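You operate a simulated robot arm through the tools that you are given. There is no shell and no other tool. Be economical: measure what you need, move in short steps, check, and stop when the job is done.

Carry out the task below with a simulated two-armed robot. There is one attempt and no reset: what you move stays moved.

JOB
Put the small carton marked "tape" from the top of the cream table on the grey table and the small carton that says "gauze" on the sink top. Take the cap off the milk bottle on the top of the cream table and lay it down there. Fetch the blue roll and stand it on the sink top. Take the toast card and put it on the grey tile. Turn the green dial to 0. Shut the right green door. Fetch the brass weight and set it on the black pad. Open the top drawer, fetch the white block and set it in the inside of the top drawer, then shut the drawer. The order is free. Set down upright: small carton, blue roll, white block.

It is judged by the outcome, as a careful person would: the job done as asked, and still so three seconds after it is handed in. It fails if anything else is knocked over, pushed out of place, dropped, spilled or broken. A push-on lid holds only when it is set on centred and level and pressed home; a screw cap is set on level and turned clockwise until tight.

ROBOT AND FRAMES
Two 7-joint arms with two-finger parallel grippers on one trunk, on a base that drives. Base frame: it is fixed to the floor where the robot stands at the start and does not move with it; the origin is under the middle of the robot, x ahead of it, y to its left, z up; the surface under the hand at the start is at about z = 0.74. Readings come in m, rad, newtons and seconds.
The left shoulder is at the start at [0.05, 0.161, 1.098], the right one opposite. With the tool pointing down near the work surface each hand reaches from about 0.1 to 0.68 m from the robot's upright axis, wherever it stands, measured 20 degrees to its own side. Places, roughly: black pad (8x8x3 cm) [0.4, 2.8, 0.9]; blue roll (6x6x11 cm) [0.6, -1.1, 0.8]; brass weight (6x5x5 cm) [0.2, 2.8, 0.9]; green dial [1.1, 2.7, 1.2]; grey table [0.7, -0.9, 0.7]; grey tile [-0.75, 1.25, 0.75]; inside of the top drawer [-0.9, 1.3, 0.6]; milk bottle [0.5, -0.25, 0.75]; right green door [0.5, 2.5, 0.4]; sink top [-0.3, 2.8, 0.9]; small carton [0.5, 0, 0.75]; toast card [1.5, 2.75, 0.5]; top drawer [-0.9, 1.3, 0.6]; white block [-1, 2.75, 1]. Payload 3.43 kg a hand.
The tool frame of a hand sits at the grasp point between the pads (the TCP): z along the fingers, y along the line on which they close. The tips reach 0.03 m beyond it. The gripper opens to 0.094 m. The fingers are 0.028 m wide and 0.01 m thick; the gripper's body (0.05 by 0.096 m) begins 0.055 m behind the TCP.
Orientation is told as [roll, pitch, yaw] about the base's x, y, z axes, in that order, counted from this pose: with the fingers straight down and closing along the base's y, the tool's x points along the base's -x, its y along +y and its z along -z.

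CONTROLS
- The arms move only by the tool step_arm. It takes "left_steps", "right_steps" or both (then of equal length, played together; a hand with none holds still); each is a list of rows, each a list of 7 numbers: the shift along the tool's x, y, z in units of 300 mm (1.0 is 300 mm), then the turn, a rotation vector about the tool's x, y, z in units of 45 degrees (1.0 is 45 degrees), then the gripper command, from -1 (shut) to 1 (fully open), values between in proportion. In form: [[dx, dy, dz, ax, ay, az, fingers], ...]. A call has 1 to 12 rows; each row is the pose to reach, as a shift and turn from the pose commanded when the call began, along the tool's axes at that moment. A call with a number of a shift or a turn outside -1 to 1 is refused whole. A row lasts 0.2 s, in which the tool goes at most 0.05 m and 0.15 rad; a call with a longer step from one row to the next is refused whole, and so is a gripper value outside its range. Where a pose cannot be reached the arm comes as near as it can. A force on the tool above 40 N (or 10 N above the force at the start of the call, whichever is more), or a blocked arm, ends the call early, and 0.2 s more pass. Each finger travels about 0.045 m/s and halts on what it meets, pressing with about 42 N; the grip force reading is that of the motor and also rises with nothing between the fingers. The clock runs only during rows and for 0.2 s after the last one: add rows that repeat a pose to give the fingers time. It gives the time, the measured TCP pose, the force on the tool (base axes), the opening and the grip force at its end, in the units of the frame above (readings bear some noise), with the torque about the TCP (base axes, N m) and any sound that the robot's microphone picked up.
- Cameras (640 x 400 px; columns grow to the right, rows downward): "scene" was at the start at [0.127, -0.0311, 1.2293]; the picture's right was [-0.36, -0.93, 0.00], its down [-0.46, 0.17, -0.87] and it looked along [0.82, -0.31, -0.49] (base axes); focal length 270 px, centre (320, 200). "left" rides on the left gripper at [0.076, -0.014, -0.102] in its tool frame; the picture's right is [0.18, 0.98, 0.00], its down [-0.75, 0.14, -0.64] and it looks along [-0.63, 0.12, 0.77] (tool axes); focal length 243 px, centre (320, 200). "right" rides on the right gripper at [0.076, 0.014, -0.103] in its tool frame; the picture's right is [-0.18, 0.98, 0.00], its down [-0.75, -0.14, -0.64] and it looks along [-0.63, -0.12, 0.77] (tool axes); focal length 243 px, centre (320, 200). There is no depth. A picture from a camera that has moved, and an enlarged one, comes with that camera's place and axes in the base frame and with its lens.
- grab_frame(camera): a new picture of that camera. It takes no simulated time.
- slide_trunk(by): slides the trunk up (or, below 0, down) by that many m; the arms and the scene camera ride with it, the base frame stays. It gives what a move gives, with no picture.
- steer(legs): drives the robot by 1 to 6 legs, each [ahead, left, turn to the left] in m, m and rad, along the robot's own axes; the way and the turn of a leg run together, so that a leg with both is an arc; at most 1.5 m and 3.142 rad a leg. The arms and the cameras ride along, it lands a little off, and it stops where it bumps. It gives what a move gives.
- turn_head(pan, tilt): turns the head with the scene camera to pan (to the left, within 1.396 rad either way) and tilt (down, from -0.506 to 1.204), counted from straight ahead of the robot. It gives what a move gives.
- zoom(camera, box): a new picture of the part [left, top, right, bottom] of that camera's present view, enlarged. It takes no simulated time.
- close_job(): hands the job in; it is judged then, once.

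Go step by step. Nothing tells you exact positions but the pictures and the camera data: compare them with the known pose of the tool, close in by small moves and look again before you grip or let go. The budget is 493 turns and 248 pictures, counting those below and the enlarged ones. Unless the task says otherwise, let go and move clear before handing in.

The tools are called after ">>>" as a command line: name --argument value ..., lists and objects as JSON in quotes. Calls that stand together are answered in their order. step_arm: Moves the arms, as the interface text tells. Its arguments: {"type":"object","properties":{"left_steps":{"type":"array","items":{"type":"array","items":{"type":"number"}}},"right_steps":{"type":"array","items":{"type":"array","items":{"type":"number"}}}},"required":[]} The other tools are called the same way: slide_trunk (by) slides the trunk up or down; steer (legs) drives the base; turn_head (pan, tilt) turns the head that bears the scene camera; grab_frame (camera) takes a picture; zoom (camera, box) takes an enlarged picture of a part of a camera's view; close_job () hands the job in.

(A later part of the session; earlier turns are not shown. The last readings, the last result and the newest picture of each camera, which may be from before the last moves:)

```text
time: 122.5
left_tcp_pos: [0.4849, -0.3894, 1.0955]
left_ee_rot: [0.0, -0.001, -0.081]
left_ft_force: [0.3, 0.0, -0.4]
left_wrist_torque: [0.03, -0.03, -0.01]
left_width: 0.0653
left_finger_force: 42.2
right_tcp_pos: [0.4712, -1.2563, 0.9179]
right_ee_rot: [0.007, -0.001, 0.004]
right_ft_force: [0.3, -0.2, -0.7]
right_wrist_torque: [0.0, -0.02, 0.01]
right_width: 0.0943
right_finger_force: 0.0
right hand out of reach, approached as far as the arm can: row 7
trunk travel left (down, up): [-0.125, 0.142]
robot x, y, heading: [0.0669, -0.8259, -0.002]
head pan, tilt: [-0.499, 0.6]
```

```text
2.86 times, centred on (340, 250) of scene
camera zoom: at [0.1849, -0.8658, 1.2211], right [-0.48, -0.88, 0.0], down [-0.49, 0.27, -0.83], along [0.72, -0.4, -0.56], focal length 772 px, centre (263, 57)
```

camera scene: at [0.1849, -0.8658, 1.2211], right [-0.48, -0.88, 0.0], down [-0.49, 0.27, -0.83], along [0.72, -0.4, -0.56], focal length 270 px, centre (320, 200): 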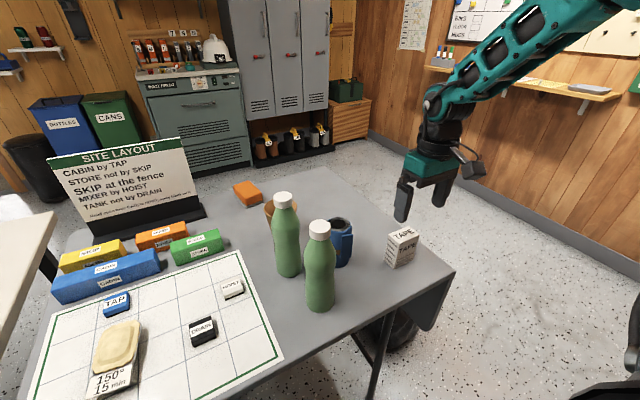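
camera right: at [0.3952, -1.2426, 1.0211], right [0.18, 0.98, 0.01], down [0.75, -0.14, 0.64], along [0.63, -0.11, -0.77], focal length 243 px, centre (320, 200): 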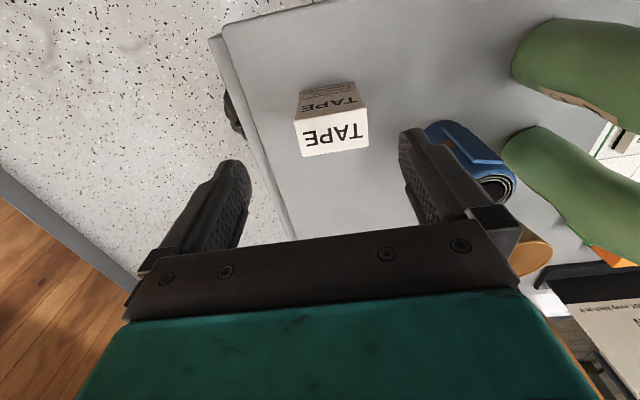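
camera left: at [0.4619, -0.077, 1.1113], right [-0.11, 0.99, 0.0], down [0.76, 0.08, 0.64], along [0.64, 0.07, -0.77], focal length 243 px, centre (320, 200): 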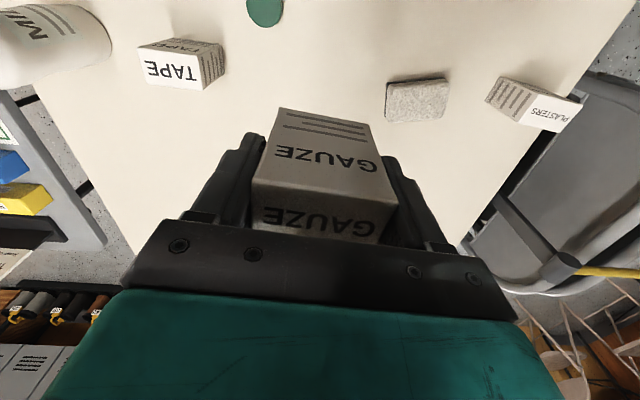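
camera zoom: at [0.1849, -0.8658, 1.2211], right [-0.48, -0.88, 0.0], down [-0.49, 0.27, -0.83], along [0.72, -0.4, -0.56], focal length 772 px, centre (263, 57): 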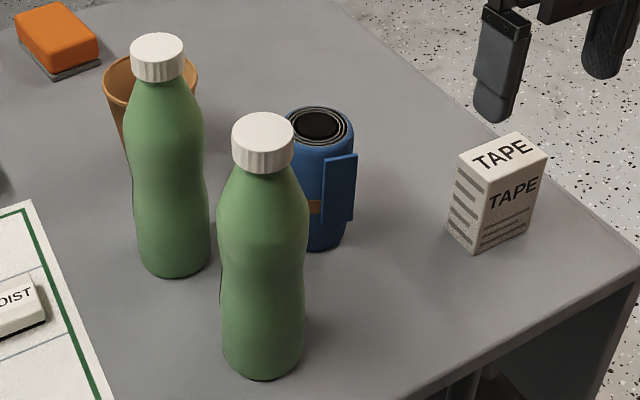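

The loose flap faces the robot, so I grip along y (yaw 0). Rise, shift the base left 0.13 m to put the roll in the right hand's good zone.

>>> step_arm --right_steps '[[0, 0, -0.15, 0, 0, 0, 1], [0, 0, -0.3, 0, 0, 0, 1], [0, 0, -0.4, 0, 0, 0, 1]]'

>>> steer --legs '[[0.03, 0.14, 0]]'

>>> step_arm --right_steps '[[-0.1, 0, 0, 0, 0, 0, 1], [-0.2, 0, 0, 0, 0, 0, 1]]'

>>> grab_frame --camera "right"

```text
time: 123.3
left_tcp_pos: [0.4864, -0.3887, 1.0954]
left_ee_rot: [0.0, 0.0, -0.08]
left_ft_force: [0.0, 0.1, -0.8]
left_wrist_torque: [-0.01, 0.0, 0.02]
left_width: 0.0654
left_finger_force: 42.3
right_tcp_pos: [0.4723, -1.2646, 1.0374]
right_ee_rot: [0.003, -0.003, 0.003]
right_ft_force: [-0.3, -0.3, -0.2]
right_wrist_torque: [0.01, 0.0, 0.02]
right_width: 0.0937
right_finger_force: 0.1
right hand out of reach, approached as far as the arm can: row 1, 2, 3
trunk travel left (down, up): [-0.125, 0.142]
robot x, y, heading: [0.0636, -0.8242, 0.002]
head pan, tilt: [-0.499, 0.6]
```

```text
time: 125.2
left_tcp_pos: [0.5172, -0.2493, 1.0955]
left_ee_rot: [0.002, -0.001, -0.082]
left_ft_force: [-0.1, 0.0, 0.4]
left_wrist_torque: [-0.03, 0.01, -0.06]
left_width: 0.0652
left_finger_force: 41.9
right_tcp_pos: [0.5021, -1.1269, 1.0369]
right_ee_rot: [0.004, -0.004, 0.004]
right_ft_force: [0.1, 0.1, 0.4]
right_wrist_torque: [0.0, -0.04, 0.0]
right_width: 0.0941
right_finger_force: 0.1
trunk travel left (down, up): [-0.125, 0.142]
robot x, y, heading: [0.097, -0.6849, -0.009]
head pan, tilt: [-0.499, 0.6]
```

```text
time: 125.8
left_tcp_pos: [0.517, -0.2498, 1.0949]
left_ee_rot: [-0.001, -0.001, -0.082]
left_ft_force: [-0.5, -0.6, -0.2]
left_wrist_torque: [0.03, 0.0, -0.04]
left_width: 0.0654
left_finger_force: 42.2
right_tcp_pos: [0.563, -1.1263, 1.0381]
right_ee_rot: [0.004, -0.004, 0.001]
right_ft_force: [-0.3, -0.1, -0.3]
right_wrist_torque: [-0.01, 0.0, -0.01]
right_width: 0.0941
right_finger_force: 0.0
trunk travel left (down, up): [-0.125, 0.142]
robot x, y, heading: [0.0963, -0.6854, -0.005]
head pan, tilt: [-0.499, 0.6]
```

```text
174 pictures are left
camera right: at [0.4854, -1.1121, 1.1404], right [0.18, 0.98, 0.0], down [0.75, -0.14, 0.64], along [0.63, -0.11, -0.77], focal length 243 px, centre (320, 200)
```

right: 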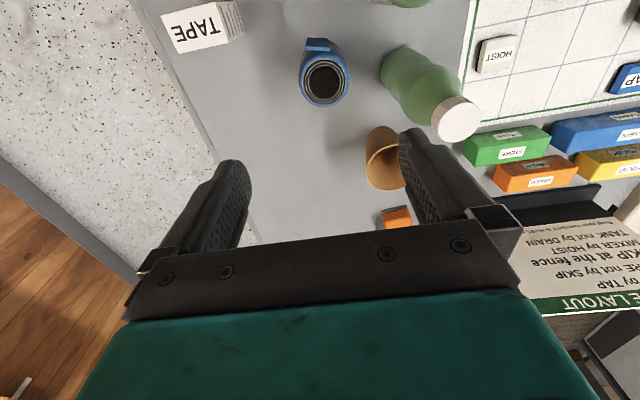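

Roll centre confirmed at (0.559,−1.119). Descend partway and re-check.

>>> step_arm --right_steps '[[0, 0.024, 0.12, 0, 0, 0, 1], [0, 0.024, 0.26, 0, 0, 0, 1], [0, 0.024, 0.4, 0, 0, 0, 1], [0, 0.024, 0.48, 0, 0, 0, 1]]'

>>> grab_frame --camera "right"

>>> grab_frame --camera "scene"

```text
time: 126.8
left_tcp_pos: [0.5177, -0.2511, 1.0958]
left_ee_rot: [0.0, 0.001, -0.083]
left_ft_force: [-0.1, -0.7, -1.0]
left_wrist_torque: [0.0, 0.03, -0.01]
left_width: 0.0654
left_finger_force: 41.8
right_tcp_pos: [0.5621, -1.1182, 0.894]
right_ee_rot: [0.005, -0.003, 0.001]
right_ft_force: [0.2, -0.4, 0.4]
right_wrist_torque: [-0.04, -0.02, 0.0]
right_width: 0.0942
right_finger_force: 0.0
trunk travel left (down, up): [-0.125, 0.142]
robot x, y, heading: [0.0975, -0.6853, 0.0]
head pan, tilt: [-0.499, 0.6]
```

```text
173 pictures are left
camera right: at [0.4855, -1.1034, 0.9969], right [0.18, 0.98, 0.0], down [0.75, -0.14, 0.64], along [0.63, -0.11, -0.77], focal length 243 px, centre (320, 200)
```

right: 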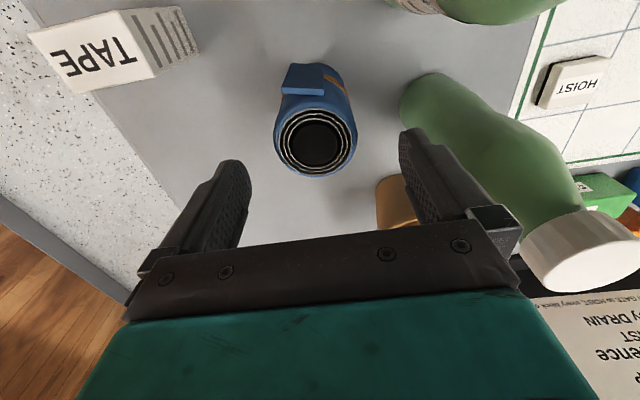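

```text
172 pictures are left
camera scene: at [0.2153, -0.7266, 1.2211], right [-0.48, -0.88, 0.0], down [-0.5, 0.27, -0.82], along [0.72, -0.4, -0.57], focal length 270 px, centre (320, 200)
```

scene: 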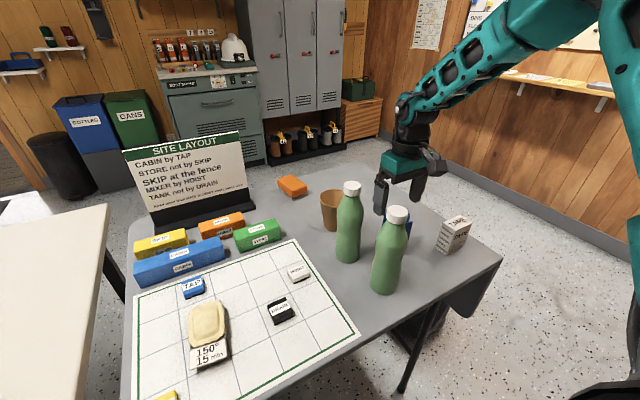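

Centred. Descend and grip.

>>> step_arm --right_steps '[[0, 0, 0.1, 0, 0, 0, 1], [0, 0, 0.2, 0, 0, 0, 1], [0, 0, 0.307, 0, 0, 0, 1], [0, 0, 0.307, 0, 0, 0, 0.5], [0, 0, 0.307, 0, 0, 0, 0], [0, 0, 0.307, 0, 0, 0, 0], [0, 0, 0.307, 0, 0, 0, 0]]'

>>> step_arm --right_steps '[[0, 0, -0.1, 0, 0, 0, 0], [0, 0, -0.22, 0, 0, 0, 0], [0, 0, -0.36, 0, 0, 0, 0], [0, 0, -0.5, 0, 0, 0, 0], [0, 0, -0.65, 0, 0, 0, 0], [0, 0, -0.8, 0, 0, 0, 0], [0, 0, -0.9, 0, 0, 0, 0]]'

>>> grab_frame --camera "right"

>>> grab_frame --camera "scene"

```text
time: 128.3
left_tcp_pos: [0.5164, -0.2492, 1.0963]
left_ee_rot: [0.001, 0.0, -0.083]
left_ft_force: [0.1, -0.4, -0.2]
left_wrist_torque: [0.01, 0.02, -0.03]
left_width: 0.0652
left_finger_force: 41.8
right_tcp_pos: [0.561, -1.1183, 0.8025]
right_ee_rot: [0.001, -0.005, 0.0]
right_ft_force: [0.0, -0.3, 0.5]
right_wrist_torque: [0.01, -0.03, 0.01]
right_width: 0.0577
right_finger_force: 42.3
trunk travel left (down, up): [-0.125, 0.142]
robot x, y, heading: [0.0983, -0.6795, -0.002]
head pan, tilt: [-0.499, 0.6]
```

```text
time: 129.9
left_tcp_pos: [0.5179, -0.2501, 1.0958]
left_ee_rot: [-0.001, 0.001, -0.083]
left_ft_force: [-0.1, -0.4, 0.0]
left_wrist_torque: [0.04, -0.05, 0.0]
left_width: 0.0653
left_finger_force: 42.3
right_tcp_pos: [0.5621, -1.1225, 1.0723]
right_ee_rot: [0.007, -0.003, 0.006]
right_ft_force: [-0.2, 0.9, -2.0]
right_wrist_torque: [0.02, 0.01, 0.03]
right_width: 0.0579
right_finger_force: 42.1
right hand out of reach, approached as far as the arm can: row 6, 7
trunk travel left (down, up): [-0.125, 0.142]
robot x, y, heading: [0.0944, -0.6852, -0.004]
head pan, tilt: [-0.499, 0.6]
```

```text
171 pictures are left
camera right: at [0.4846, -1.1092, 1.1761], right [0.18, 0.98, 0.01], down [0.75, -0.14, 0.64], along [0.63, -0.11, -0.77], focal length 243 px, centre (320, 200)
```

right: 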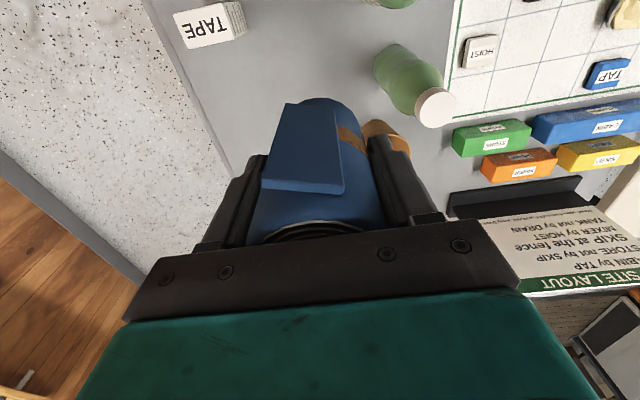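

```text
170 pictures are left
camera scene: at [0.2151, -0.7264, 1.2211], right [-0.48, -0.88, 0.0], down [-0.49, 0.27, -0.83], along [0.72, -0.4, -0.56], focal length 270 px, centre (320, 200)
```

scene: 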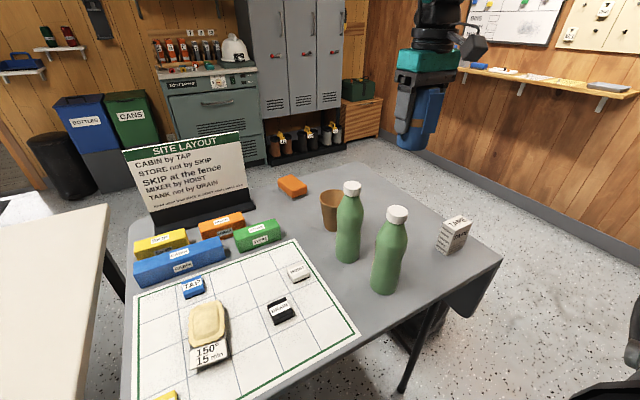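

Roll is held. Retract it, back off, turn left 90° toward the kitchen side and look.

>>> step_arm --right_steps '[[0.13, 0, 0, 0, 0, 0, 0], [0.26, 0, 0, 0, 0, 0, 0], [0.39, 0, 0, 0, 0, 0, 0], [0.52, 0, 0, 0, 0, 0, 0], [0.62, 0, 0, 0, 0, 0, 0]]' --left_steps '[[0.1, 0, 0, 0, 0, 0, 0], [0.15, 0, 0, 0, 0, 0, 0], [0.2, 0, 0, 0, 0, 0, 0], [0.2, 0, 0, 0, 0, 0, 0], [0.2, 0, 0, 0, 0, 0, 0]]'

>>> steer --legs '[[-0.35, 0, 0], [0, 0, 1.571]]'

>>> turn_head --pan 0 --tilt 0.35

>>> grab_frame --camera "scene"

```text
time: 131.2
left_tcp_pos: [0.4563, -0.2455, 1.0954]
left_ee_rot: [-0.002, 0.0, -0.08]
left_ft_force: [-0.8, -1.0, -0.8]
left_wrist_torque: [0.01, -0.04, 0.03]
left_width: 0.0655
left_finger_force: 42.1
right_tcp_pos: [0.3743, -1.1304, 1.071]
right_ee_rot: [0.009, -0.004, 0.005]
right_ft_force: [0.9, -0.2, -0.6]
right_wrist_torque: [0.0, -0.01, 0.0]
right_width: 0.0575
right_finger_force: 41.8
right hand out of reach, approached as far as the arm can: row 3, 4, 5
trunk travel left (down, up): [-0.125, 0.142]
robot x, y, heading: [0.094, -0.6824, -0.007]
head pan, tilt: [-0.499, 0.6]
```

```text
time: 137.2
left_tcp_pos: [-0.696, -0.3221, 1.0967]
left_ee_rot: [0.001, 0.001, 1.489]
left_ft_force: [-0.6, 0.5, 0.4]
left_wrist_torque: [-0.03, -0.02, 0.0]
left_width: 0.0653
left_finger_force: 42.0
right_tcp_pos: [0.1907, -0.4037, 1.0713]
right_ee_rot: [0.009, -0.006, 1.575]
right_ft_force: [-0.5, -0.9, -0.3]
right_wrist_torque: [0.02, -0.02, 0.01]
right_width: 0.0577
right_finger_force: 41.9
trunk travel left (down, up): [-0.125, 0.142]
robot x, y, heading: [-0.2566, -0.6838, 1.567]
head pan, tilt: [-0.499, 0.6]
```

```text
time: 138.2
left_tcp_pos: [-0.6944, -0.3208, 1.0961]
left_ee_rot: [-0.002, 0.0, 1.489]
left_ft_force: [0.1, 0.0, -0.3]
left_wrist_torque: [0.0, -0.01, 0.0]
left_width: 0.0655
left_finger_force: 41.8
right_tcp_pos: [0.1897, -0.4046, 1.0703]
right_ee_rot: [0.007, -0.004, 1.573]
right_ft_force: [0.6, 0.1, -1.4]
right_wrist_torque: [-0.01, 0.03, 0.0]
right_width: 0.0574
right_finger_force: 42.1
trunk travel left (down, up): [-0.125, 0.142]
robot x, y, heading: [-0.2565, -0.684, 1.566]
head pan, tilt: [0.0, 0.351]
```

```text
169 pictures are left
camera scene: at [-0.2531, -0.5496, 1.2438], right [1.0, -0.01, 0.0], down [0.0, -0.34, -0.94], along [0.01, 0.94, -0.34], focal length 270 px, centre (320, 200)
```

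scene: 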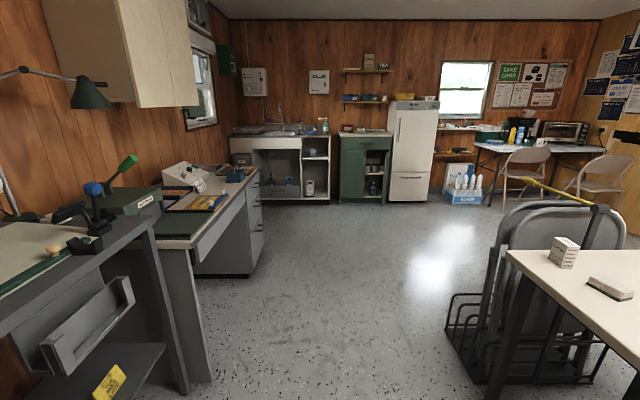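

The kitchen counter (sink, green cabinet, fridge) is along the far wall. Drive forward to y≈1.3 and look closer.

>>> steer --legs '[[1.4, -0.12, 0], [0.5, 0, 0]]'

>>> grab_frame --camera "scene"

>>> turn_head --pan -0.9 --tilt 0.35

>>> grab_frame --camera "scene"

>>> turn_head --pan 0.9 --tilt 0.45

>>> grab_frame --camera "scene"

```text
time: 147.7
left_tcp_pos: [-0.5499, 1.5764, 1.0951]
left_ee_rot: [0.0, 0.0, 1.477]
left_ft_force: [-0.7, 0.2, 0.4]
left_wrist_torque: [0.01, 0.0, 0.0]
left_width: 0.0653
left_finger_force: 41.7
right_tcp_pos: [0.3344, 1.4821, 1.0713]
right_ee_rot: [0.008, -0.002, 1.562]
right_ft_force: [-0.7, -0.3, -1.0]
right_wrist_torque: [0.0, -0.01, -0.01]
right_width: 0.0576
right_finger_force: 42.0
trunk travel left (down, up): [-0.125, 0.142]
robot x, y, heading: [-0.1189, 1.2094, 1.551]
head pan, tilt: [0.0, 0.351]
```

```text
168 pictures are left
camera scene: at [-0.1106, 1.3426, 1.2438], right [1.0, -0.02, 0.0], down [-0.01, -0.34, -0.94], along [0.02, 0.94, -0.34], focal length 270 px, centre (320, 200)
```

scene: 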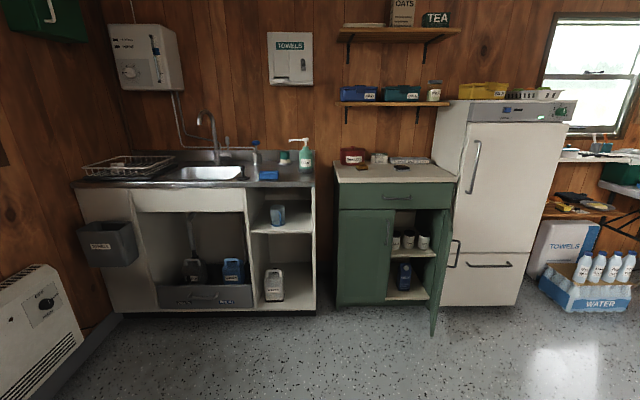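

```text
time: 148.9
left_tcp_pos: [-0.5502, 1.5758, 1.0966]
left_ee_rot: [0.0, 0.001, 1.477]
left_ft_force: [0.3, -0.3, 0.9]
left_wrist_torque: [0.02, 0.0, 0.0]
left_width: 0.0654
left_finger_force: 42.1
right_tcp_pos: [0.3339, 1.4826, 1.0716]
right_ee_rot: [0.006, -0.003, 1.562]
right_ft_force: [0.7, -0.4, -1.4]
right_wrist_torque: [-0.04, 0.0, -0.01]
right_width: 0.0573
right_finger_force: 42.3
trunk travel left (down, up): [-0.125, 0.142]
robot x, y, heading: [-0.1124, 1.2121, 1.554]
head pan, tilt: [-0.901, 0.351]
```

```text
167 pictures are left
camera scene: at [-0.0383, 1.3058, 1.2438], right [0.61, -0.79, 0.0], down [-0.27, -0.21, -0.94], along [0.75, 0.57, -0.34], focal length 270 px, centre (320, 200)
```

scene: 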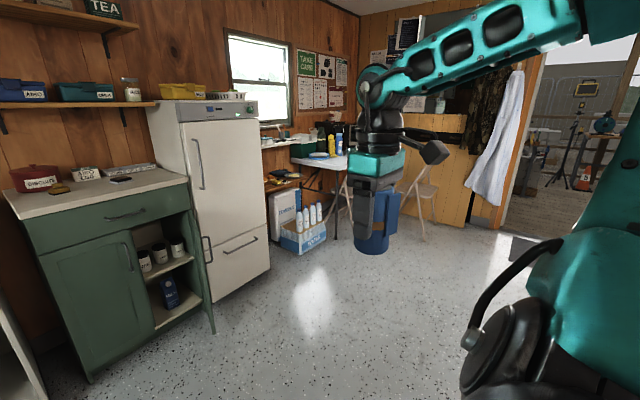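

```text
time: 150.7
left_tcp_pos: [-0.5499, 1.5762, 1.0962]
left_ee_rot: [-0.001, 0.0, 1.476]
left_ft_force: [1.4, -0.9, -0.4]
left_wrist_torque: [0.0, 0.02, 0.01]
left_width: 0.0653
left_finger_force: 42.4
right_tcp_pos: [0.3353, 1.4813, 1.0709]
right_ee_rot: [0.006, -0.002, 1.562]
right_ft_force: [0.1, 0.0, -1.4]
right_wrist_torque: [-0.01, -0.01, 0.01]
right_width: 0.0578
right_finger_force: 42.8
trunk travel left (down, up): [-0.125, 0.142]
robot x, y, heading: [-0.1158, 1.207, 1.557]
head pan, tilt: [0.901, 0.45]
```

```text
166 pictures are left
camera scene: at [-0.1832, 1.3076, 1.2347], right [0.64, 0.77, 0.0], down [0.34, -0.28, -0.9], along [-0.7, 0.57, -0.44], focal length 270 px, centre (320, 200)
```

scene: 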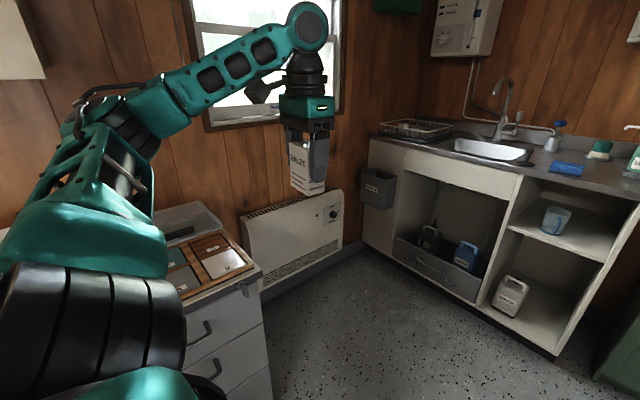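

The sink counter spans x≈−1.15…−0.11 with its front edge at y≈2.47. I drive up to it.

>>> steer --legs '[[0.75, 0, 0.012], [0, 0.42, 0]]'

>>> turn_head --pan -0.2 --tilt 0.6

>>> grab_frame --camera "scene"

```text
time: 158.6
left_tcp_pos: [-0.9689, 2.3198, 1.0966]
left_ee_rot: [0.0, -0.001, 1.49]
left_ft_force: [0.8, -0.1, 0.3]
left_wrist_torque: [-0.02, 0.0, 0.01]
left_width: 0.0653
left_finger_force: 42.0
right_tcp_pos: [-0.0826, 2.2371, 1.0717]
right_ee_rot: [0.007, -0.004, 1.575]
right_ft_force: [0.0, -0.3, -0.8]
right_wrist_torque: [0.0, 0.01, 0.0]
right_width: 0.0573
right_finger_force: 42.6
trunk travel left (down, up): [-0.125, 0.142]
robot x, y, heading: [-0.5272, 1.9586, 1.566]
head pan, tilt: [0.901, 0.45]
```

```text
time: 159.9
left_tcp_pos: [-0.9684, 2.3191, 1.0964]
left_ee_rot: [0.001, -0.002, 1.489]
left_ft_force: [0.3, 0.5, -0.4]
left_wrist_torque: [0.0, -0.01, 0.01]
left_width: 0.0652
left_finger_force: 42.4
right_tcp_pos: [-0.0818, 2.2368, 1.0707]
right_ee_rot: [0.006, -0.004, 1.574]
right_ft_force: [0.3, 0.2, -2.3]
right_wrist_torque: [-0.02, 0.0, -0.01]
right_width: 0.0579
right_finger_force: 42.1
trunk travel left (down, up): [-0.125, 0.142]
robot x, y, heading: [-0.5313, 1.9567, 1.567]
head pan, tilt: [-0.201, 0.6]
```

```text
165 pictures are left
camera scene: at [-0.5085, 2.0856, 1.2211], right [0.98, -0.2, 0.0], down [-0.12, -0.55, -0.83], along [0.17, 0.81, -0.56], focal length 270 px, centre (320, 200)
```

scene: 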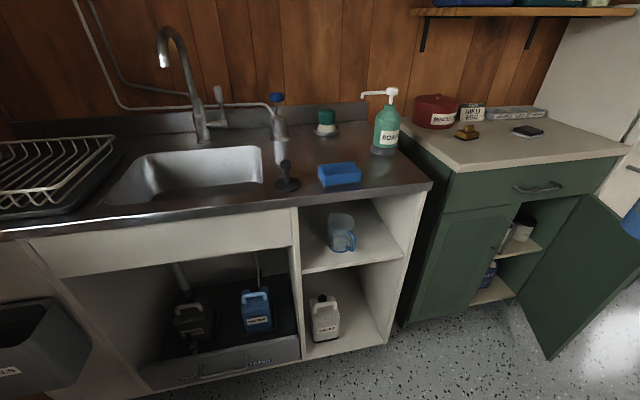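

I measured: front edge y≈2.54, blue sponge (−0.34,2.65), soap pump (−0.18,2.755), free spots at (−0.22,2.63) and behind the sponge at (−0.32,2.79). Drive closer so that the right hand can set the roll at the first.

>>> steer --legs '[[0.19, 0.08, 0]]'

>>> grab_frame --camera "scene"

>>> grab_frame --camera "right"

```text
time: 161.5
left_tcp_pos: [-1.0472, 2.5106, 1.0953]
left_ee_rot: [0.001, 0.0, 1.487]
left_ft_force: [-0.5, -0.1, -1.0]
left_wrist_torque: [0.01, 0.01, 0.03]
left_width: 0.0656
left_finger_force: 42.2
right_tcp_pos: [-0.1617, 2.4263, 1.0711]
right_ee_rot: [0.005, -0.001, 1.574]
right_ft_force: [0.8, -0.7, -1.2]
right_wrist_torque: [-0.03, 0.02, 0.0]
right_width: 0.0578
right_finger_force: 41.6
trunk travel left (down, up): [-0.125, 0.142]
robot x, y, heading: [-0.6083, 2.1478, 1.573]
head pan, tilt: [-0.201, 0.6]
```

```text
164 pictures are left
camera scene: at [-0.5875, 2.2753, 1.221], right [0.98, -0.21, 0.0], down [-0.12, -0.55, -0.82], along [0.17, 0.81, -0.57], focal length 270 px, centre (320, 200)
```

scene: 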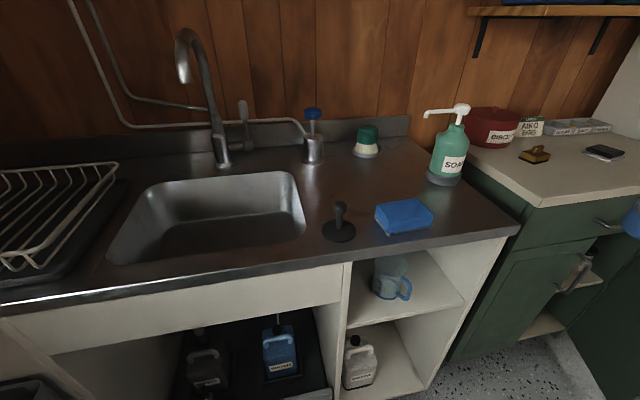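

```text
163 pictures are left
camera right: at [-0.1749, 2.3505, 1.1742], right [-0.98, 0.18, 0.01], down [0.14, 0.75, 0.64], along [0.11, 0.63, -0.77], focal length 243 px, centre (320, 200)
```

right: 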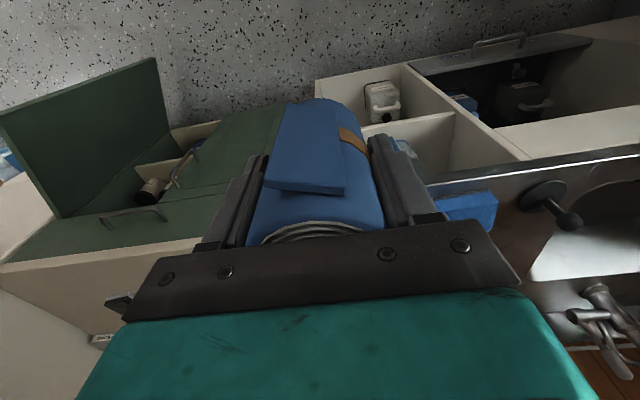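

Refined: counter top z≈0.87, front edge y≈2.585; sponge at (−0.338,2.656), soap at (−0.13,2.83). I'll put the roll at (−0.20,2.68).

>>> step_arm --right_steps '[[-0.14, 0.02, 0, 0, 0, 0, 0], [-0.28, 0.04, 0, 0, 0, 0, 0], [-0.42, 0.06, 0, 0, 0, 0, 0], [-0.56, 0.08, 0, 0, 0, 0, 0], [-0.7, 0.1, 0, 0, 0, 0, 0], [-0.847, 0.127, 0.1, 0, 0, 0, 0]]'

>>> grab_frame --camera "scene"

>>> grab_frame --camera "right"

```text
refused: row 6 steps farther than a row can; nothing moved
```

```text
162 pictures are left
camera scene: at [-0.5875, 2.2753, 1.221], right [0.98, -0.21, 0.0], down [-0.12, -0.55, -0.82], along [0.17, 0.81, -0.57], focal length 270 px, centre (320, 200)
```

scene: 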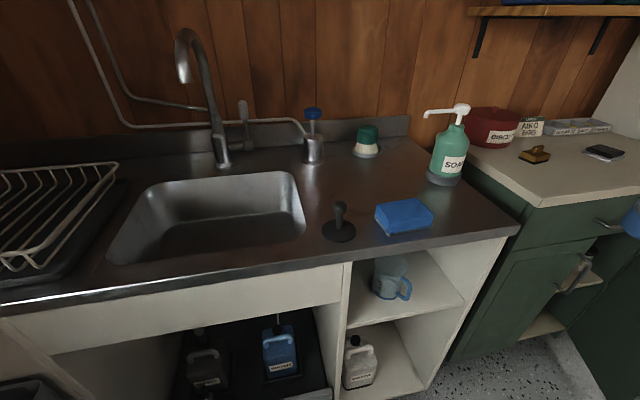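

```text
161 pictures are left
camera right: at [-0.1749, 2.3505, 1.1742], right [-0.98, 0.18, 0.01], down [0.14, 0.75, 0.64], along [0.11, 0.63, -0.77], focal length 243 px, centre (320, 200)
```

right: 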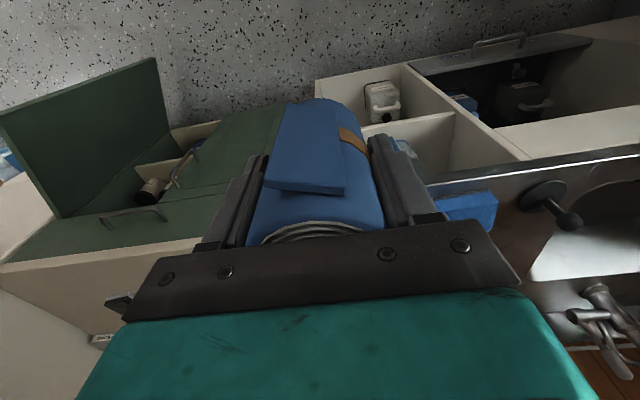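

>>> step_arm --right_steps '[[-0.14, 0.02, 0, 0, 0, 0, 0], [-0.28, 0.04, 0, 0, 0, 0, 0], [-0.42, 0.06, 0, 0, 0, 0, 0], [-0.56, 0.08, 0, 0, 0, 0, 0], [-0.7, 0.1, 0, 0, 0, 0, 0], [-0.847, 0.127, 0.02, 0, 0, 0, 0], [-0.847, 0.127, 0.12, 0, 0, 0, 0]]'

>>> grab_frame --camera "scene"

```text
time: 163.1
left_tcp_pos: [-1.0469, 2.5091, 1.0948]
left_ee_rot: [0.001, 0.0, 1.488]
left_ft_force: [-0.3, -0.3, -0.4]
left_wrist_torque: [0.01, 0.0, -0.03]
left_width: 0.0649
left_finger_force: 41.7
right_tcp_pos: [-0.1733, 2.6793, 1.0361]
right_ee_rot: [0.014, -0.004, 1.577]
right_ft_force: [0.8, -0.6, -1.4]
right_wrist_torque: [-0.02, 0.0, 0.02]
right_width: 0.0576
right_finger_force: 42.5
right hand out of reach, approached as far as the arm can: row 2, 3, 4, 5, 6, 7
trunk travel left (down, up): [-0.125, 0.142]
robot x, y, heading: [-0.6036, 2.1444, 1.565]
head pan, tilt: [-0.201, 0.6]
```

```text
160 pictures are left
camera scene: at [-0.5871, 2.2748, 1.2211], right [0.98, -0.21, 0.0], down [-0.12, -0.55, -0.83], along [0.17, 0.81, -0.56], focal length 270 px, centre (320, 200)
```

scene: 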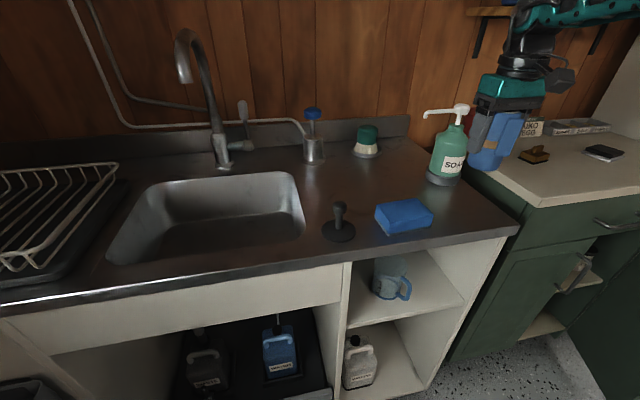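

The hand is at x=−0.173; nudge the base left 3.5 cm to reach x≈−0.205, then lower.

>>> steer --legs '[[0, 0.035, 0]]'

>>> step_arm --right_steps '[[0, 0, 0.1, 0, 0, 0, 0], [0, 0, 0.2, 0, 0, 0, 0], [0, 0, 0.28, 0, 0, 0, 0]]'

>>> grab_frame --camera "scene"

```text
time: 164.1
left_tcp_pos: [-1.0815, 2.5089, 1.0956]
left_ee_rot: [0.0, 0.001, 1.488]
left_ft_force: [0.3, -0.2, -1.4]
left_wrist_torque: [-0.05, -0.01, 0.01]
left_width: 0.0653
left_finger_force: 41.8
right_tcp_pos: [-0.209, 2.6796, 1.0357]
right_ee_rot: [0.013, -0.004, 1.579]
right_ft_force: [-0.7, -0.7, -0.5]
right_wrist_torque: [-0.03, -0.03, 0.05]
right_width: 0.0574
right_finger_force: 41.5
trunk travel left (down, up): [-0.125, 0.142]
robot x, y, heading: [-0.6448, 2.1486, 1.571]
head pan, tilt: [-0.201, 0.6]
```

```text
time: 164.9
left_tcp_pos: [-1.0813, 2.51, 1.0962]
left_ee_rot: [-0.001, -0.002, 1.489]
left_ft_force: [0.4, 0.1, -0.7]
left_wrist_torque: [0.0, -0.01, -0.02]
left_width: 0.0654
left_finger_force: 42.0
right_tcp_pos: [-0.2102, 2.6802, 0.951]
right_ee_rot: [0.013, -0.005, 1.58]
right_ft_force: [0.1, 0.1, -2.2]
right_wrist_torque: [0.0, -0.03, -0.01]
right_width: 0.0577
right_finger_force: 42.1
trunk travel left (down, up): [-0.125, 0.142]
robot x, y, heading: [-0.6419, 2.1501, 1.567]
head pan, tilt: [-0.201, 0.6]
```

```text
159 pictures are left
camera scene: at [-0.622, 2.2753, 1.2211], right [0.98, -0.2, 0.0], down [-0.12, -0.55, -0.82], along [0.17, 0.81, -0.57], focal length 270 px, centre (320, 200)
```

scene: 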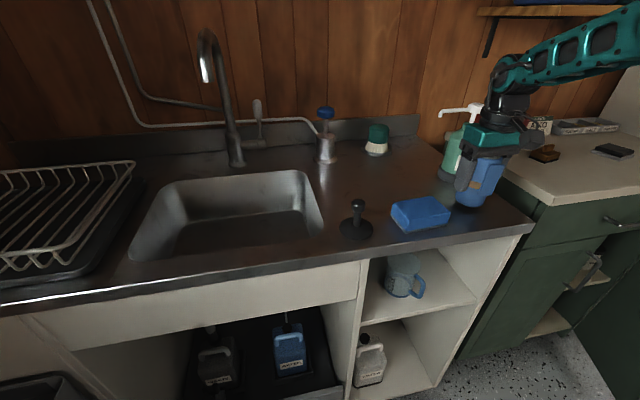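

>>> step_arm --right_steps '[[0, 0, 0.02, 0, 0, 0, 0], [0, 0, 0.035, 0, 0, 0, 0], [0, 0, 0.05, 0, 0, 0, 0], [0, 0, 0.06, 0, 0, 0, 0]]'

>>> zoom --camera "scene" --box '[380, 100, 560, 250]'

```text
time: 165.9
left_tcp_pos: [-1.0823, 2.5073, 1.0957]
left_ee_rot: [-0.001, -0.003, 1.487]
left_ft_force: [-0.1, -0.2, -0.6]
left_wrist_torque: [-0.02, 0.01, 0.0]
left_width: 0.0653
left_finger_force: 41.7
right_tcp_pos: [-0.2099, 2.6798, 0.9396]
right_ee_rot: [0.007, -0.014, 1.581]
right_ft_force: [3.6, -0.8, 29.8]
right_wrist_torque: [-0.43, -0.79, 0.17]
right_width: 0.0577
right_finger_force: 42.6
trunk travel left (down, up): [-0.125, 0.142]
robot x, y, heading: [-0.6421, 2.1477, 1.566]
head pan, tilt: [-0.201, 0.6]
```

```text
2.67 times, centred on (470, 175) of scene
camera zoom: at [-0.6237, 2.2726, 1.222], right [0.98, -0.2, 0.0], down [-0.11, -0.55, -0.83], along [0.17, 0.81, -0.56], focal length 720 px, centre (-80, 267)
```

zoom: 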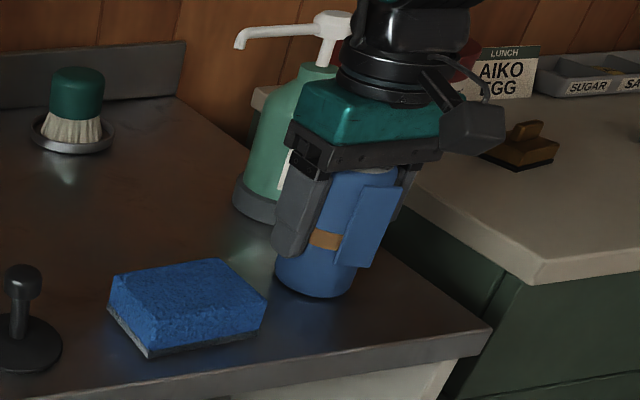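

Contact. Ease, release, rise.

>>> step_arm --right_steps '[[0, 0, -0.012, 0, 0, 0, 0], [0, 0, -0.012, 0, 0, 0, 0.4], [0, 0, -0.012, 0, 0, 0, 0.7], [0, 0, -0.012, 0, 0, 0, 0.7], [0, 0, -0.1, 0, 0, 0, 0.7], [0, 0, -0.22, 0, 0, 0, 0.7], [0, 0, -0.36, 0, 0, 0, 0.7], [0, 0, -0.45, 0, 0, 0, 0.7]]'

>>> step_arm --right_steps '[[0.14, -0.02, 0, 0, 0, 0, 0.7], [0.28, -0.04, 0, 0, 0, 0, 0.7], [0.42, -0.06, 0, 0, 0, 0, 0.7], [0.56, -0.08, 0, 0, 0, 0, 0.7], [0.7, -0.1, 0, 0, 0, 0, 0.7]]'

>>> grab_frame --camera "scene"

```text
time: 167.7
left_tcp_pos: [-1.0829, 2.5108, 1.096]
left_ee_rot: [0.0, 0.0, 1.49]
left_ft_force: [0.6, 0.0, -0.5]
left_wrist_torque: [-0.02, 0.01, -0.02]
left_width: 0.0652
left_finger_force: 41.8
right_tcp_pos: [-0.2068, 2.68, 1.0698]
right_ee_rot: [0.011, -0.001, 1.579]
right_ft_force: [-0.6, 0.1, 0.7]
right_wrist_torque: [0.0, 0.02, -0.02]
right_width: 0.0798
right_finger_force: 0.1
trunk travel left (down, up): [-0.125, 0.142]
robot x, y, heading: [-0.6438, 2.147, 1.567]
head pan, tilt: [-0.201, 0.6]
```

```text
time: 168.9
left_tcp_pos: [-1.0826, 2.5106, 1.0954]
left_ee_rot: [0.001, 0.0, 1.488]
left_ft_force: [-0.6, 0.0, -0.9]
left_wrist_torque: [-0.01, 0.05, 0.0]
left_width: 0.0653
left_finger_force: 41.6
right_tcp_pos: [-0.1763, 2.4687, 1.0685]
right_ee_rot: [0.013, -0.005, 1.579]
right_ft_force: [0.4, 0.3, 0.1]
right_wrist_torque: [-0.01, -0.03, 0.01]
right_width: 0.0796
right_finger_force: 0.1
trunk travel left (down, up): [-0.125, 0.142]
robot x, y, heading: [-0.643, 2.1474, 1.568]
head pan, tilt: [-0.201, 0.6]
```

```text
157 pictures are left
camera scene: at [-0.6221, 2.2744, 1.2212], right [0.98, -0.2, 0.0], down [-0.12, -0.55, -0.83], along [0.17, 0.81, -0.56], focal length 270 px, centre (320, 200)
```

scene: 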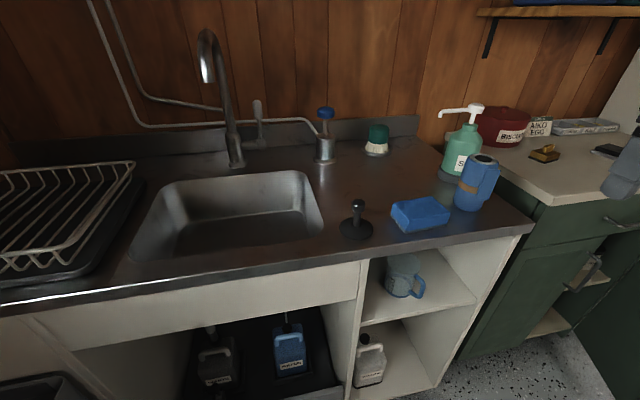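

The roll stands well on the sink top. Now drive right 0.24 m and bring the gauze carton in with the left hand.

>>> steer --legs '[[0, -0.26, 0]]'

>>> step_arm --left_steps '[[0, -0.16, 0, 0, 0, 0, 0], [0, -0.32, 0, 0, 0, 0, 0], [0, -0.48, 0, 0, 0, -0.05, 0], [0, -0.64, 0, 0, 0, -0.1, 0], [0, -0.8, 0, 0, 0, -0.1, 0], [0, -0.96, 0, 0, 0, -0.1, 0]]'

>>> grab_frame --camera "scene"

```text
time: 171.8
left_tcp_pos: [-0.8212, 2.5088, 1.096]
left_ee_rot: [0.0, 0.001, 1.488]
left_ft_force: [-0.6, 0.2, 0.0]
left_wrist_torque: [-0.03, -0.06, 0.0]
left_width: 0.0654
left_finger_force: 42.3
right_tcp_pos: [0.0863, 2.4666, 1.0689]
right_ee_rot: [0.012, -0.002, 1.578]
right_ft_force: [0.3, 0.2, 0.1]
right_wrist_torque: [0.0, 0.02, 0.0]
right_width: 0.0799
right_finger_force: 0.1
trunk travel left (down, up): [-0.125, 0.142]
robot x, y, heading: [-0.3807, 2.1438, 1.564]
head pan, tilt: [-0.201, 0.6]
```

```text
time: 173.2
left_tcp_pos: [-0.534, 2.4827, 1.0957]
left_ee_rot: [0.001, -0.001, 1.564]
left_ft_force: [0.0, 0.0, -0.1]
left_wrist_torque: [0.0, 0.0, 0.0]
left_width: 0.0653
left_finger_force: 42.1
right_tcp_pos: [0.0853, 2.4663, 1.0683]
right_ee_rot: [0.013, -0.001, 1.578]
right_ft_force: [0.1, -0.3, 0.4]
right_wrist_torque: [0.03, 0.03, -0.02]
right_width: 0.0802
right_finger_force: 0.1
trunk travel left (down, up): [-0.125, 0.142]
robot x, y, heading: [-0.3816, 2.1447, 1.562]
head pan, tilt: [-0.201, 0.6]
```

```text
156 pictures are left
camera scene: at [-0.3607, 2.2734, 1.221], right [0.98, -0.21, 0.0], down [-0.12, -0.55, -0.82], along [0.17, 0.81, -0.57], focal length 270 px, centre (320, 200)
```

scene: 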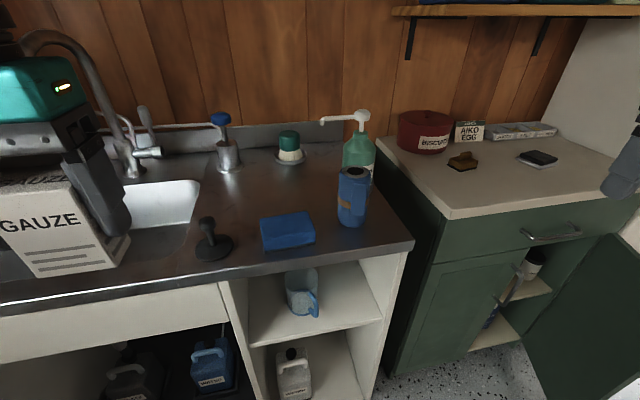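

>>> step_arm --left_steps '[[0, -0.16, 0, 0, 0, 0, 0], [0, -0.32, 0, 0, 0, 0, 0], [0, -0.48, 0, 0, 0, 0, 0], [0, -0.63, 0, 0, 0, 0, 0], [-0.15, -0.65, 0, 0, 0, 0, 0], [-0.31, -0.65, 0, 0, 0, 0, 0], [-0.47, -0.65, 0, 0, 0, 0, 0], [-0.63, -0.65, 0, 0, 0, 0, 0], [-0.79, -0.65, 0, 0, 0, 0, 0], [-0.94, -0.65, 0, 0, 0, 0, 0]]'

>>> grab_frame --camera "left"

>>> grab_frame --camera "scene"

```text
time: 175.4
left_tcp_pos: [-0.3572, 2.7176, 1.0711]
left_ee_rot: [0.002, -0.001, 1.563]
left_ft_force: [0.4, 0.3, -0.4]
left_wrist_torque: [-0.03, 0.03, 0.01]
left_width: 0.0651
left_finger_force: 42.1
left hand out of reach, approached as far as the arm can: row 9, 10
right_tcp_pos: [0.0862, 2.4661, 1.0677]
right_ee_rot: [0.013, -0.002, 1.579]
right_ft_force: [0.8, -0.5, 0.2]
right_wrist_torque: [0.01, 0.04, 0.01]
right_width: 0.08
right_finger_force: 0.1
trunk travel left (down, up): [-0.125, 0.142]
robot x, y, heading: [-0.3833, 2.1474, 1.564]
head pan, tilt: [-0.201, 0.6]
```

```text
155 pictures are left
camera left: at [-0.3444, 2.6405, 1.1732], right [-0.98, -0.18, 0.0], down [-0.13, 0.75, 0.64], along [-0.11, 0.63, -0.77], focal length 243 px, centre (320, 200)
```

left: 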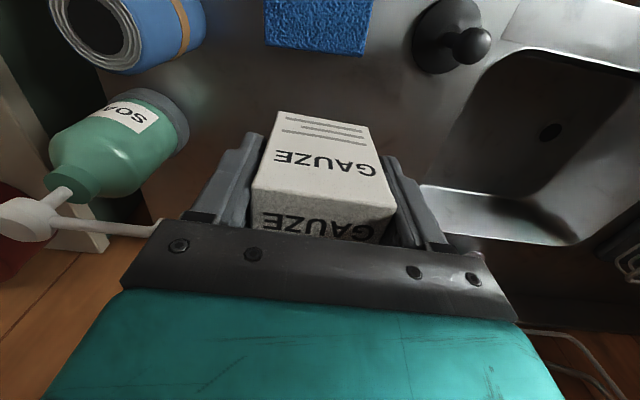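

```text
154 pictures are left
camera scene: at [-0.3605, 2.2731, 1.2211], right [0.98, -0.21, 0.0], down [-0.12, -0.55, -0.83], along [0.17, 0.81, -0.56], focal length 270 px, centre (320, 200)
```

scene: 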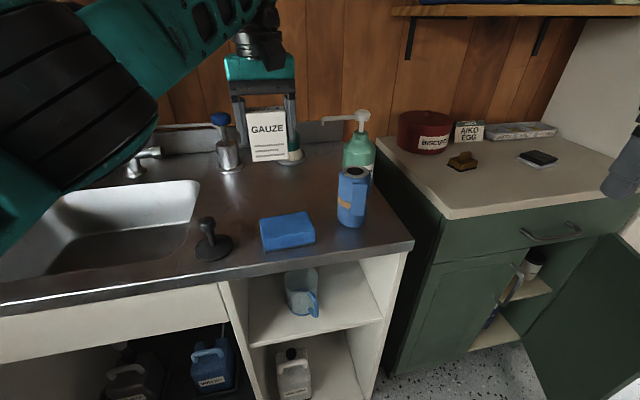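

Just short in reach; move the base 5 cm ahead, then lower the carton.

>>> steer --legs '[[0.05, 0, 0]]'

>>> step_arm --left_steps '[[0, 0, 0.12, 0, 0, 0, 0], [0, 0, 0.24, 0, 0, 0, 0], [0, 0, 0.36, 0, 0, 0, 0], [0, 0, 0.44, 0, 0, 0, 0]]'

>>> grab_frame --camera "scene"

```text
time: 176.3
left_tcp_pos: [-0.3586, 2.7683, 1.0705]
left_ee_rot: [-0.001, -0.001, 1.567]
left_ft_force: [-0.7, 0.7, -0.5]
left_wrist_torque: [-0.02, -0.01, -0.02]
left_width: 0.0655
left_finger_force: 41.7
right_tcp_pos: [0.0859, 2.5186, 1.0693]
right_ee_rot: [0.013, -0.004, 1.577]
right_ft_force: [0.4, 0.4, -0.5]
right_wrist_torque: [0.0, 0.01, 0.01]
right_width: 0.08
right_finger_force: 0.0
trunk travel left (down, up): [-0.125, 0.142]
robot x, y, heading: [-0.3831, 2.1989, 1.565]
head pan, tilt: [-0.201, 0.6]
```

```text
time: 177.3
left_tcp_pos: [-0.3601, 2.7682, 0.9392]
left_ee_rot: [0.001, -0.002, 1.566]
left_ft_force: [-0.8, -0.2, -0.2]
left_wrist_torque: [0.01, 0.02, 0.01]
left_width: 0.0653
left_finger_force: 41.9
right_tcp_pos: [0.085, 2.5176, 1.0699]
right_ee_rot: [0.012, -0.003, 1.578]
right_ft_force: [-0.4, 0.0, -0.2]
right_wrist_torque: [0.04, -0.01, 0.01]
right_width: 0.0797
right_finger_force: 0.0
trunk travel left (down, up): [-0.125, 0.142]
robot x, y, heading: [-0.3812, 2.198, 1.565]
head pan, tilt: [-0.201, 0.6]
```

```text
153 pictures are left
camera scene: at [-0.361, 2.3236, 1.2211], right [0.98, -0.21, 0.0], down [-0.12, -0.55, -0.82], along [0.17, 0.81, -0.57], focal length 270 px, centre (320, 200)
```

scene: 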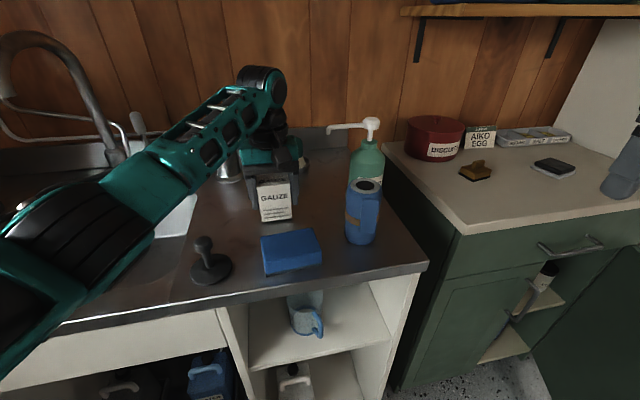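

>>> step_arm --left_steps '[[0, 0, 0.02, 0, 0, 0, 0], [0, 0, 0.035, 0, 0, 0, 0], [0, 0, 0.045, 0, 0, 0, 0]]'

```text
time: 178.1
left_tcp_pos: [-0.3588, 2.7673, 0.9324]
left_ee_rot: [-0.003, -0.014, 1.564]
left_ft_force: [-2.7, 2.1, 36.3]
left_wrist_torque: [-0.08, 0.17, -0.03]
left_width: 0.0654
left_finger_force: 41.3
right_tcp_pos: [0.0848, 2.5159, 1.0703]
right_ee_rot: [0.013, -0.006, 1.577]
right_ft_force: [0.7, 0.0, -0.3]
right_wrist_torque: [-0.01, -0.04, 0.0]
right_width: 0.0798
right_finger_force: 0.0
trunk travel left (down, up): [-0.125, 0.142]
robot x, y, heading: [-0.3819, 2.1979, 1.559]
head pan, tilt: [-0.201, 0.6]
```

Contact. Ease off, release, rise and withdraw.

>>> step_arm --left_steps '[[0, 0, 0.028, 0, 0, 0, 0], [0, 0, 0.028, 0, 0, 0, 0.6], [0, 0, 0.028, 0, 0, 0, 0.9], [0, 0, 0.028, 0, 0, 0, 0.9], [0, 0, -0.08, 0, 0, 0, 0.9], [0, 0, -0.22, 0, 0, 0, 0.9], [0, 0, -0.36, 0, 0, 0, 0.9], [0, 0, -0.48, 0, 0, 0, 0.9]]'

>>> step_arm --left_steps '[[0.15, 0, 0, 0, 0, 0, 0.9], [0.3, 0, 0, 0, 0, 0, 0.9], [0.45, 0, 0, 0, 0, 0, 0.9], [0.6, 0, 0, 0, 0, 0, 0.9], [0.75, 0, 0, 0, 0, 0, 0.9]]'

>>> grab_frame --camera "scene"

```text
time: 179.9
left_tcp_pos: [-0.3585, 2.7668, 1.0702]
left_ee_rot: [-0.001, -0.002, 1.563]
left_ft_force: [0.1, 0.5, -0.6]
left_wrist_torque: [0.01, -0.01, -0.01]
left_width: 0.0895
left_finger_force: 0.0
right_tcp_pos: [0.0862, 2.5159, 1.0691]
right_ee_rot: [0.012, -0.006, 1.578]
right_ft_force: [0.1, 0.6, 0.1]
right_wrist_torque: [-0.02, 0.01, -0.02]
right_width: 0.0798
right_finger_force: 0.1
trunk travel left (down, up): [-0.125, 0.142]
robot x, y, heading: [-0.3814, 2.1943, 1.562]
head pan, tilt: [-0.201, 0.6]
```

```text
time: 181.1
left_tcp_pos: [-0.3594, 2.7676, 1.0693]
left_ee_rot: [0.002, 0.0, 1.564]
left_ft_force: [0.6, -0.1, 0.7]
left_wrist_torque: [0.0, -0.01, -0.02]
left_width: 0.0892
left_finger_force: 0.0
left hand out of reach, approached as far as the arm can: row 1, 2, 3, 4, 5
right_tcp_pos: [0.0858, 2.5168, 1.0685]
right_ee_rot: [0.013, -0.004, 1.58]
right_ft_force: [0.1, 0.2, 0.4]
right_wrist_torque: [0.0, -0.01, 0.01]
right_width: 0.0799
right_finger_force: 0.0
trunk travel left (down, up): [-0.125, 0.142]
robot x, y, heading: [-0.3807, 2.1949, 1.563]
head pan, tilt: [-0.201, 0.6]
```

```text
152 pictures are left
camera scene: at [-0.361, 2.3235, 1.2211], right [0.98, -0.21, 0.0], down [-0.12, -0.55, -0.83], along [0.17, 0.81, -0.56], focal length 270 px, centre (320, 200)
```

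scene: 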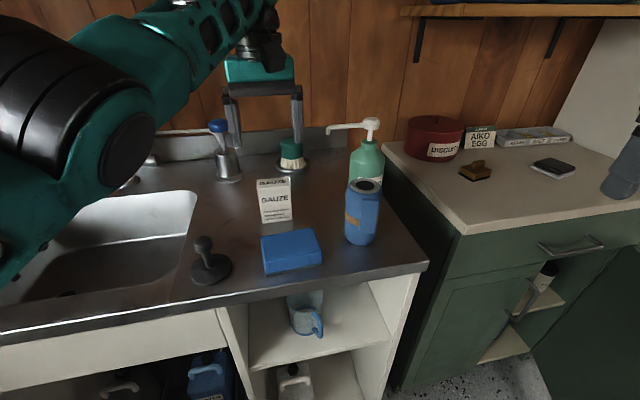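

Both items stand on the sink top. The left hand is caught at its reach limit, so I back the base off.

>>> steer --legs '[[-0.2, 0, 0]]'

>>> step_arm --left_steps '[[0.05, 0, -0.05, 0, 0, 0, 0.9], [0.1, 0, -0.1, 0, 0, 0, 0.9], [0.2, 0.1, -0.1, 0, 0, 0, 0.9], [0.3, 0.2, -0.1, 0, 0, 0, 0.9]]'

>>> grab_frame --camera "scene"

```text
time: 182.7
left_tcp_pos: [-0.3598, 2.5706, 1.0697]
left_ee_rot: [0.0, -0.001, 1.563]
left_ft_force: [1.3, -0.1, 0.6]
left_wrist_torque: [-0.01, 0.0, 0.0]
left_width: 0.089
left_finger_force: 0.1
right_tcp_pos: [0.0842, 2.3187, 1.0704]
right_ee_rot: [0.011, -0.004, 1.575]
right_ft_force: [-1.0, 0.0, 0.3]
right_wrist_torque: [0.0, 0.0, -0.01]
right_width: 0.0802
right_finger_force: 0.0
trunk travel left (down, up): [-0.125, 0.142]
robot x, y, heading: [-0.3854, 1.9974, 1.565]
head pan, tilt: [-0.201, 0.6]
```

```text
time: 183.7
left_tcp_pos: [-0.4199, 2.4798, 1.0976]
left_ee_rot: [0.001, 0.001, 1.566]
left_ft_force: [0.6, 0.3, -0.6]
left_wrist_torque: [0.03, 0.01, -0.01]
left_width: 0.0892
left_finger_force: 0.0
right_tcp_pos: [0.0837, 2.3183, 1.0675]
right_ee_rot: [0.012, -0.004, 1.575]
right_ft_force: [-0.6, 0.4, 0.2]
right_wrist_torque: [0.0, -0.02, 0.04]
right_width: 0.0798
right_finger_force: 0.1
trunk travel left (down, up): [-0.125, 0.142]
robot x, y, heading: [-0.3831, 2.0009, 1.561]
head pan, tilt: [-0.201, 0.6]
```

```text
151 pictures are left
camera scene: at [-0.3629, 2.1261, 1.2211], right [0.98, -0.21, 0.0], down [-0.12, -0.55, -0.83], along [0.17, 0.81, -0.56], focal length 270 px, centre (320, 200)
```

scene: 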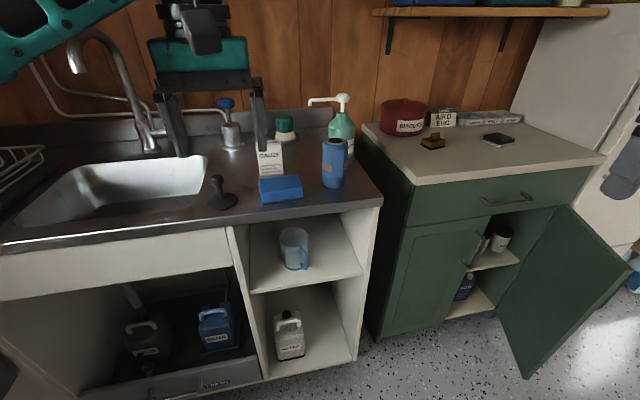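

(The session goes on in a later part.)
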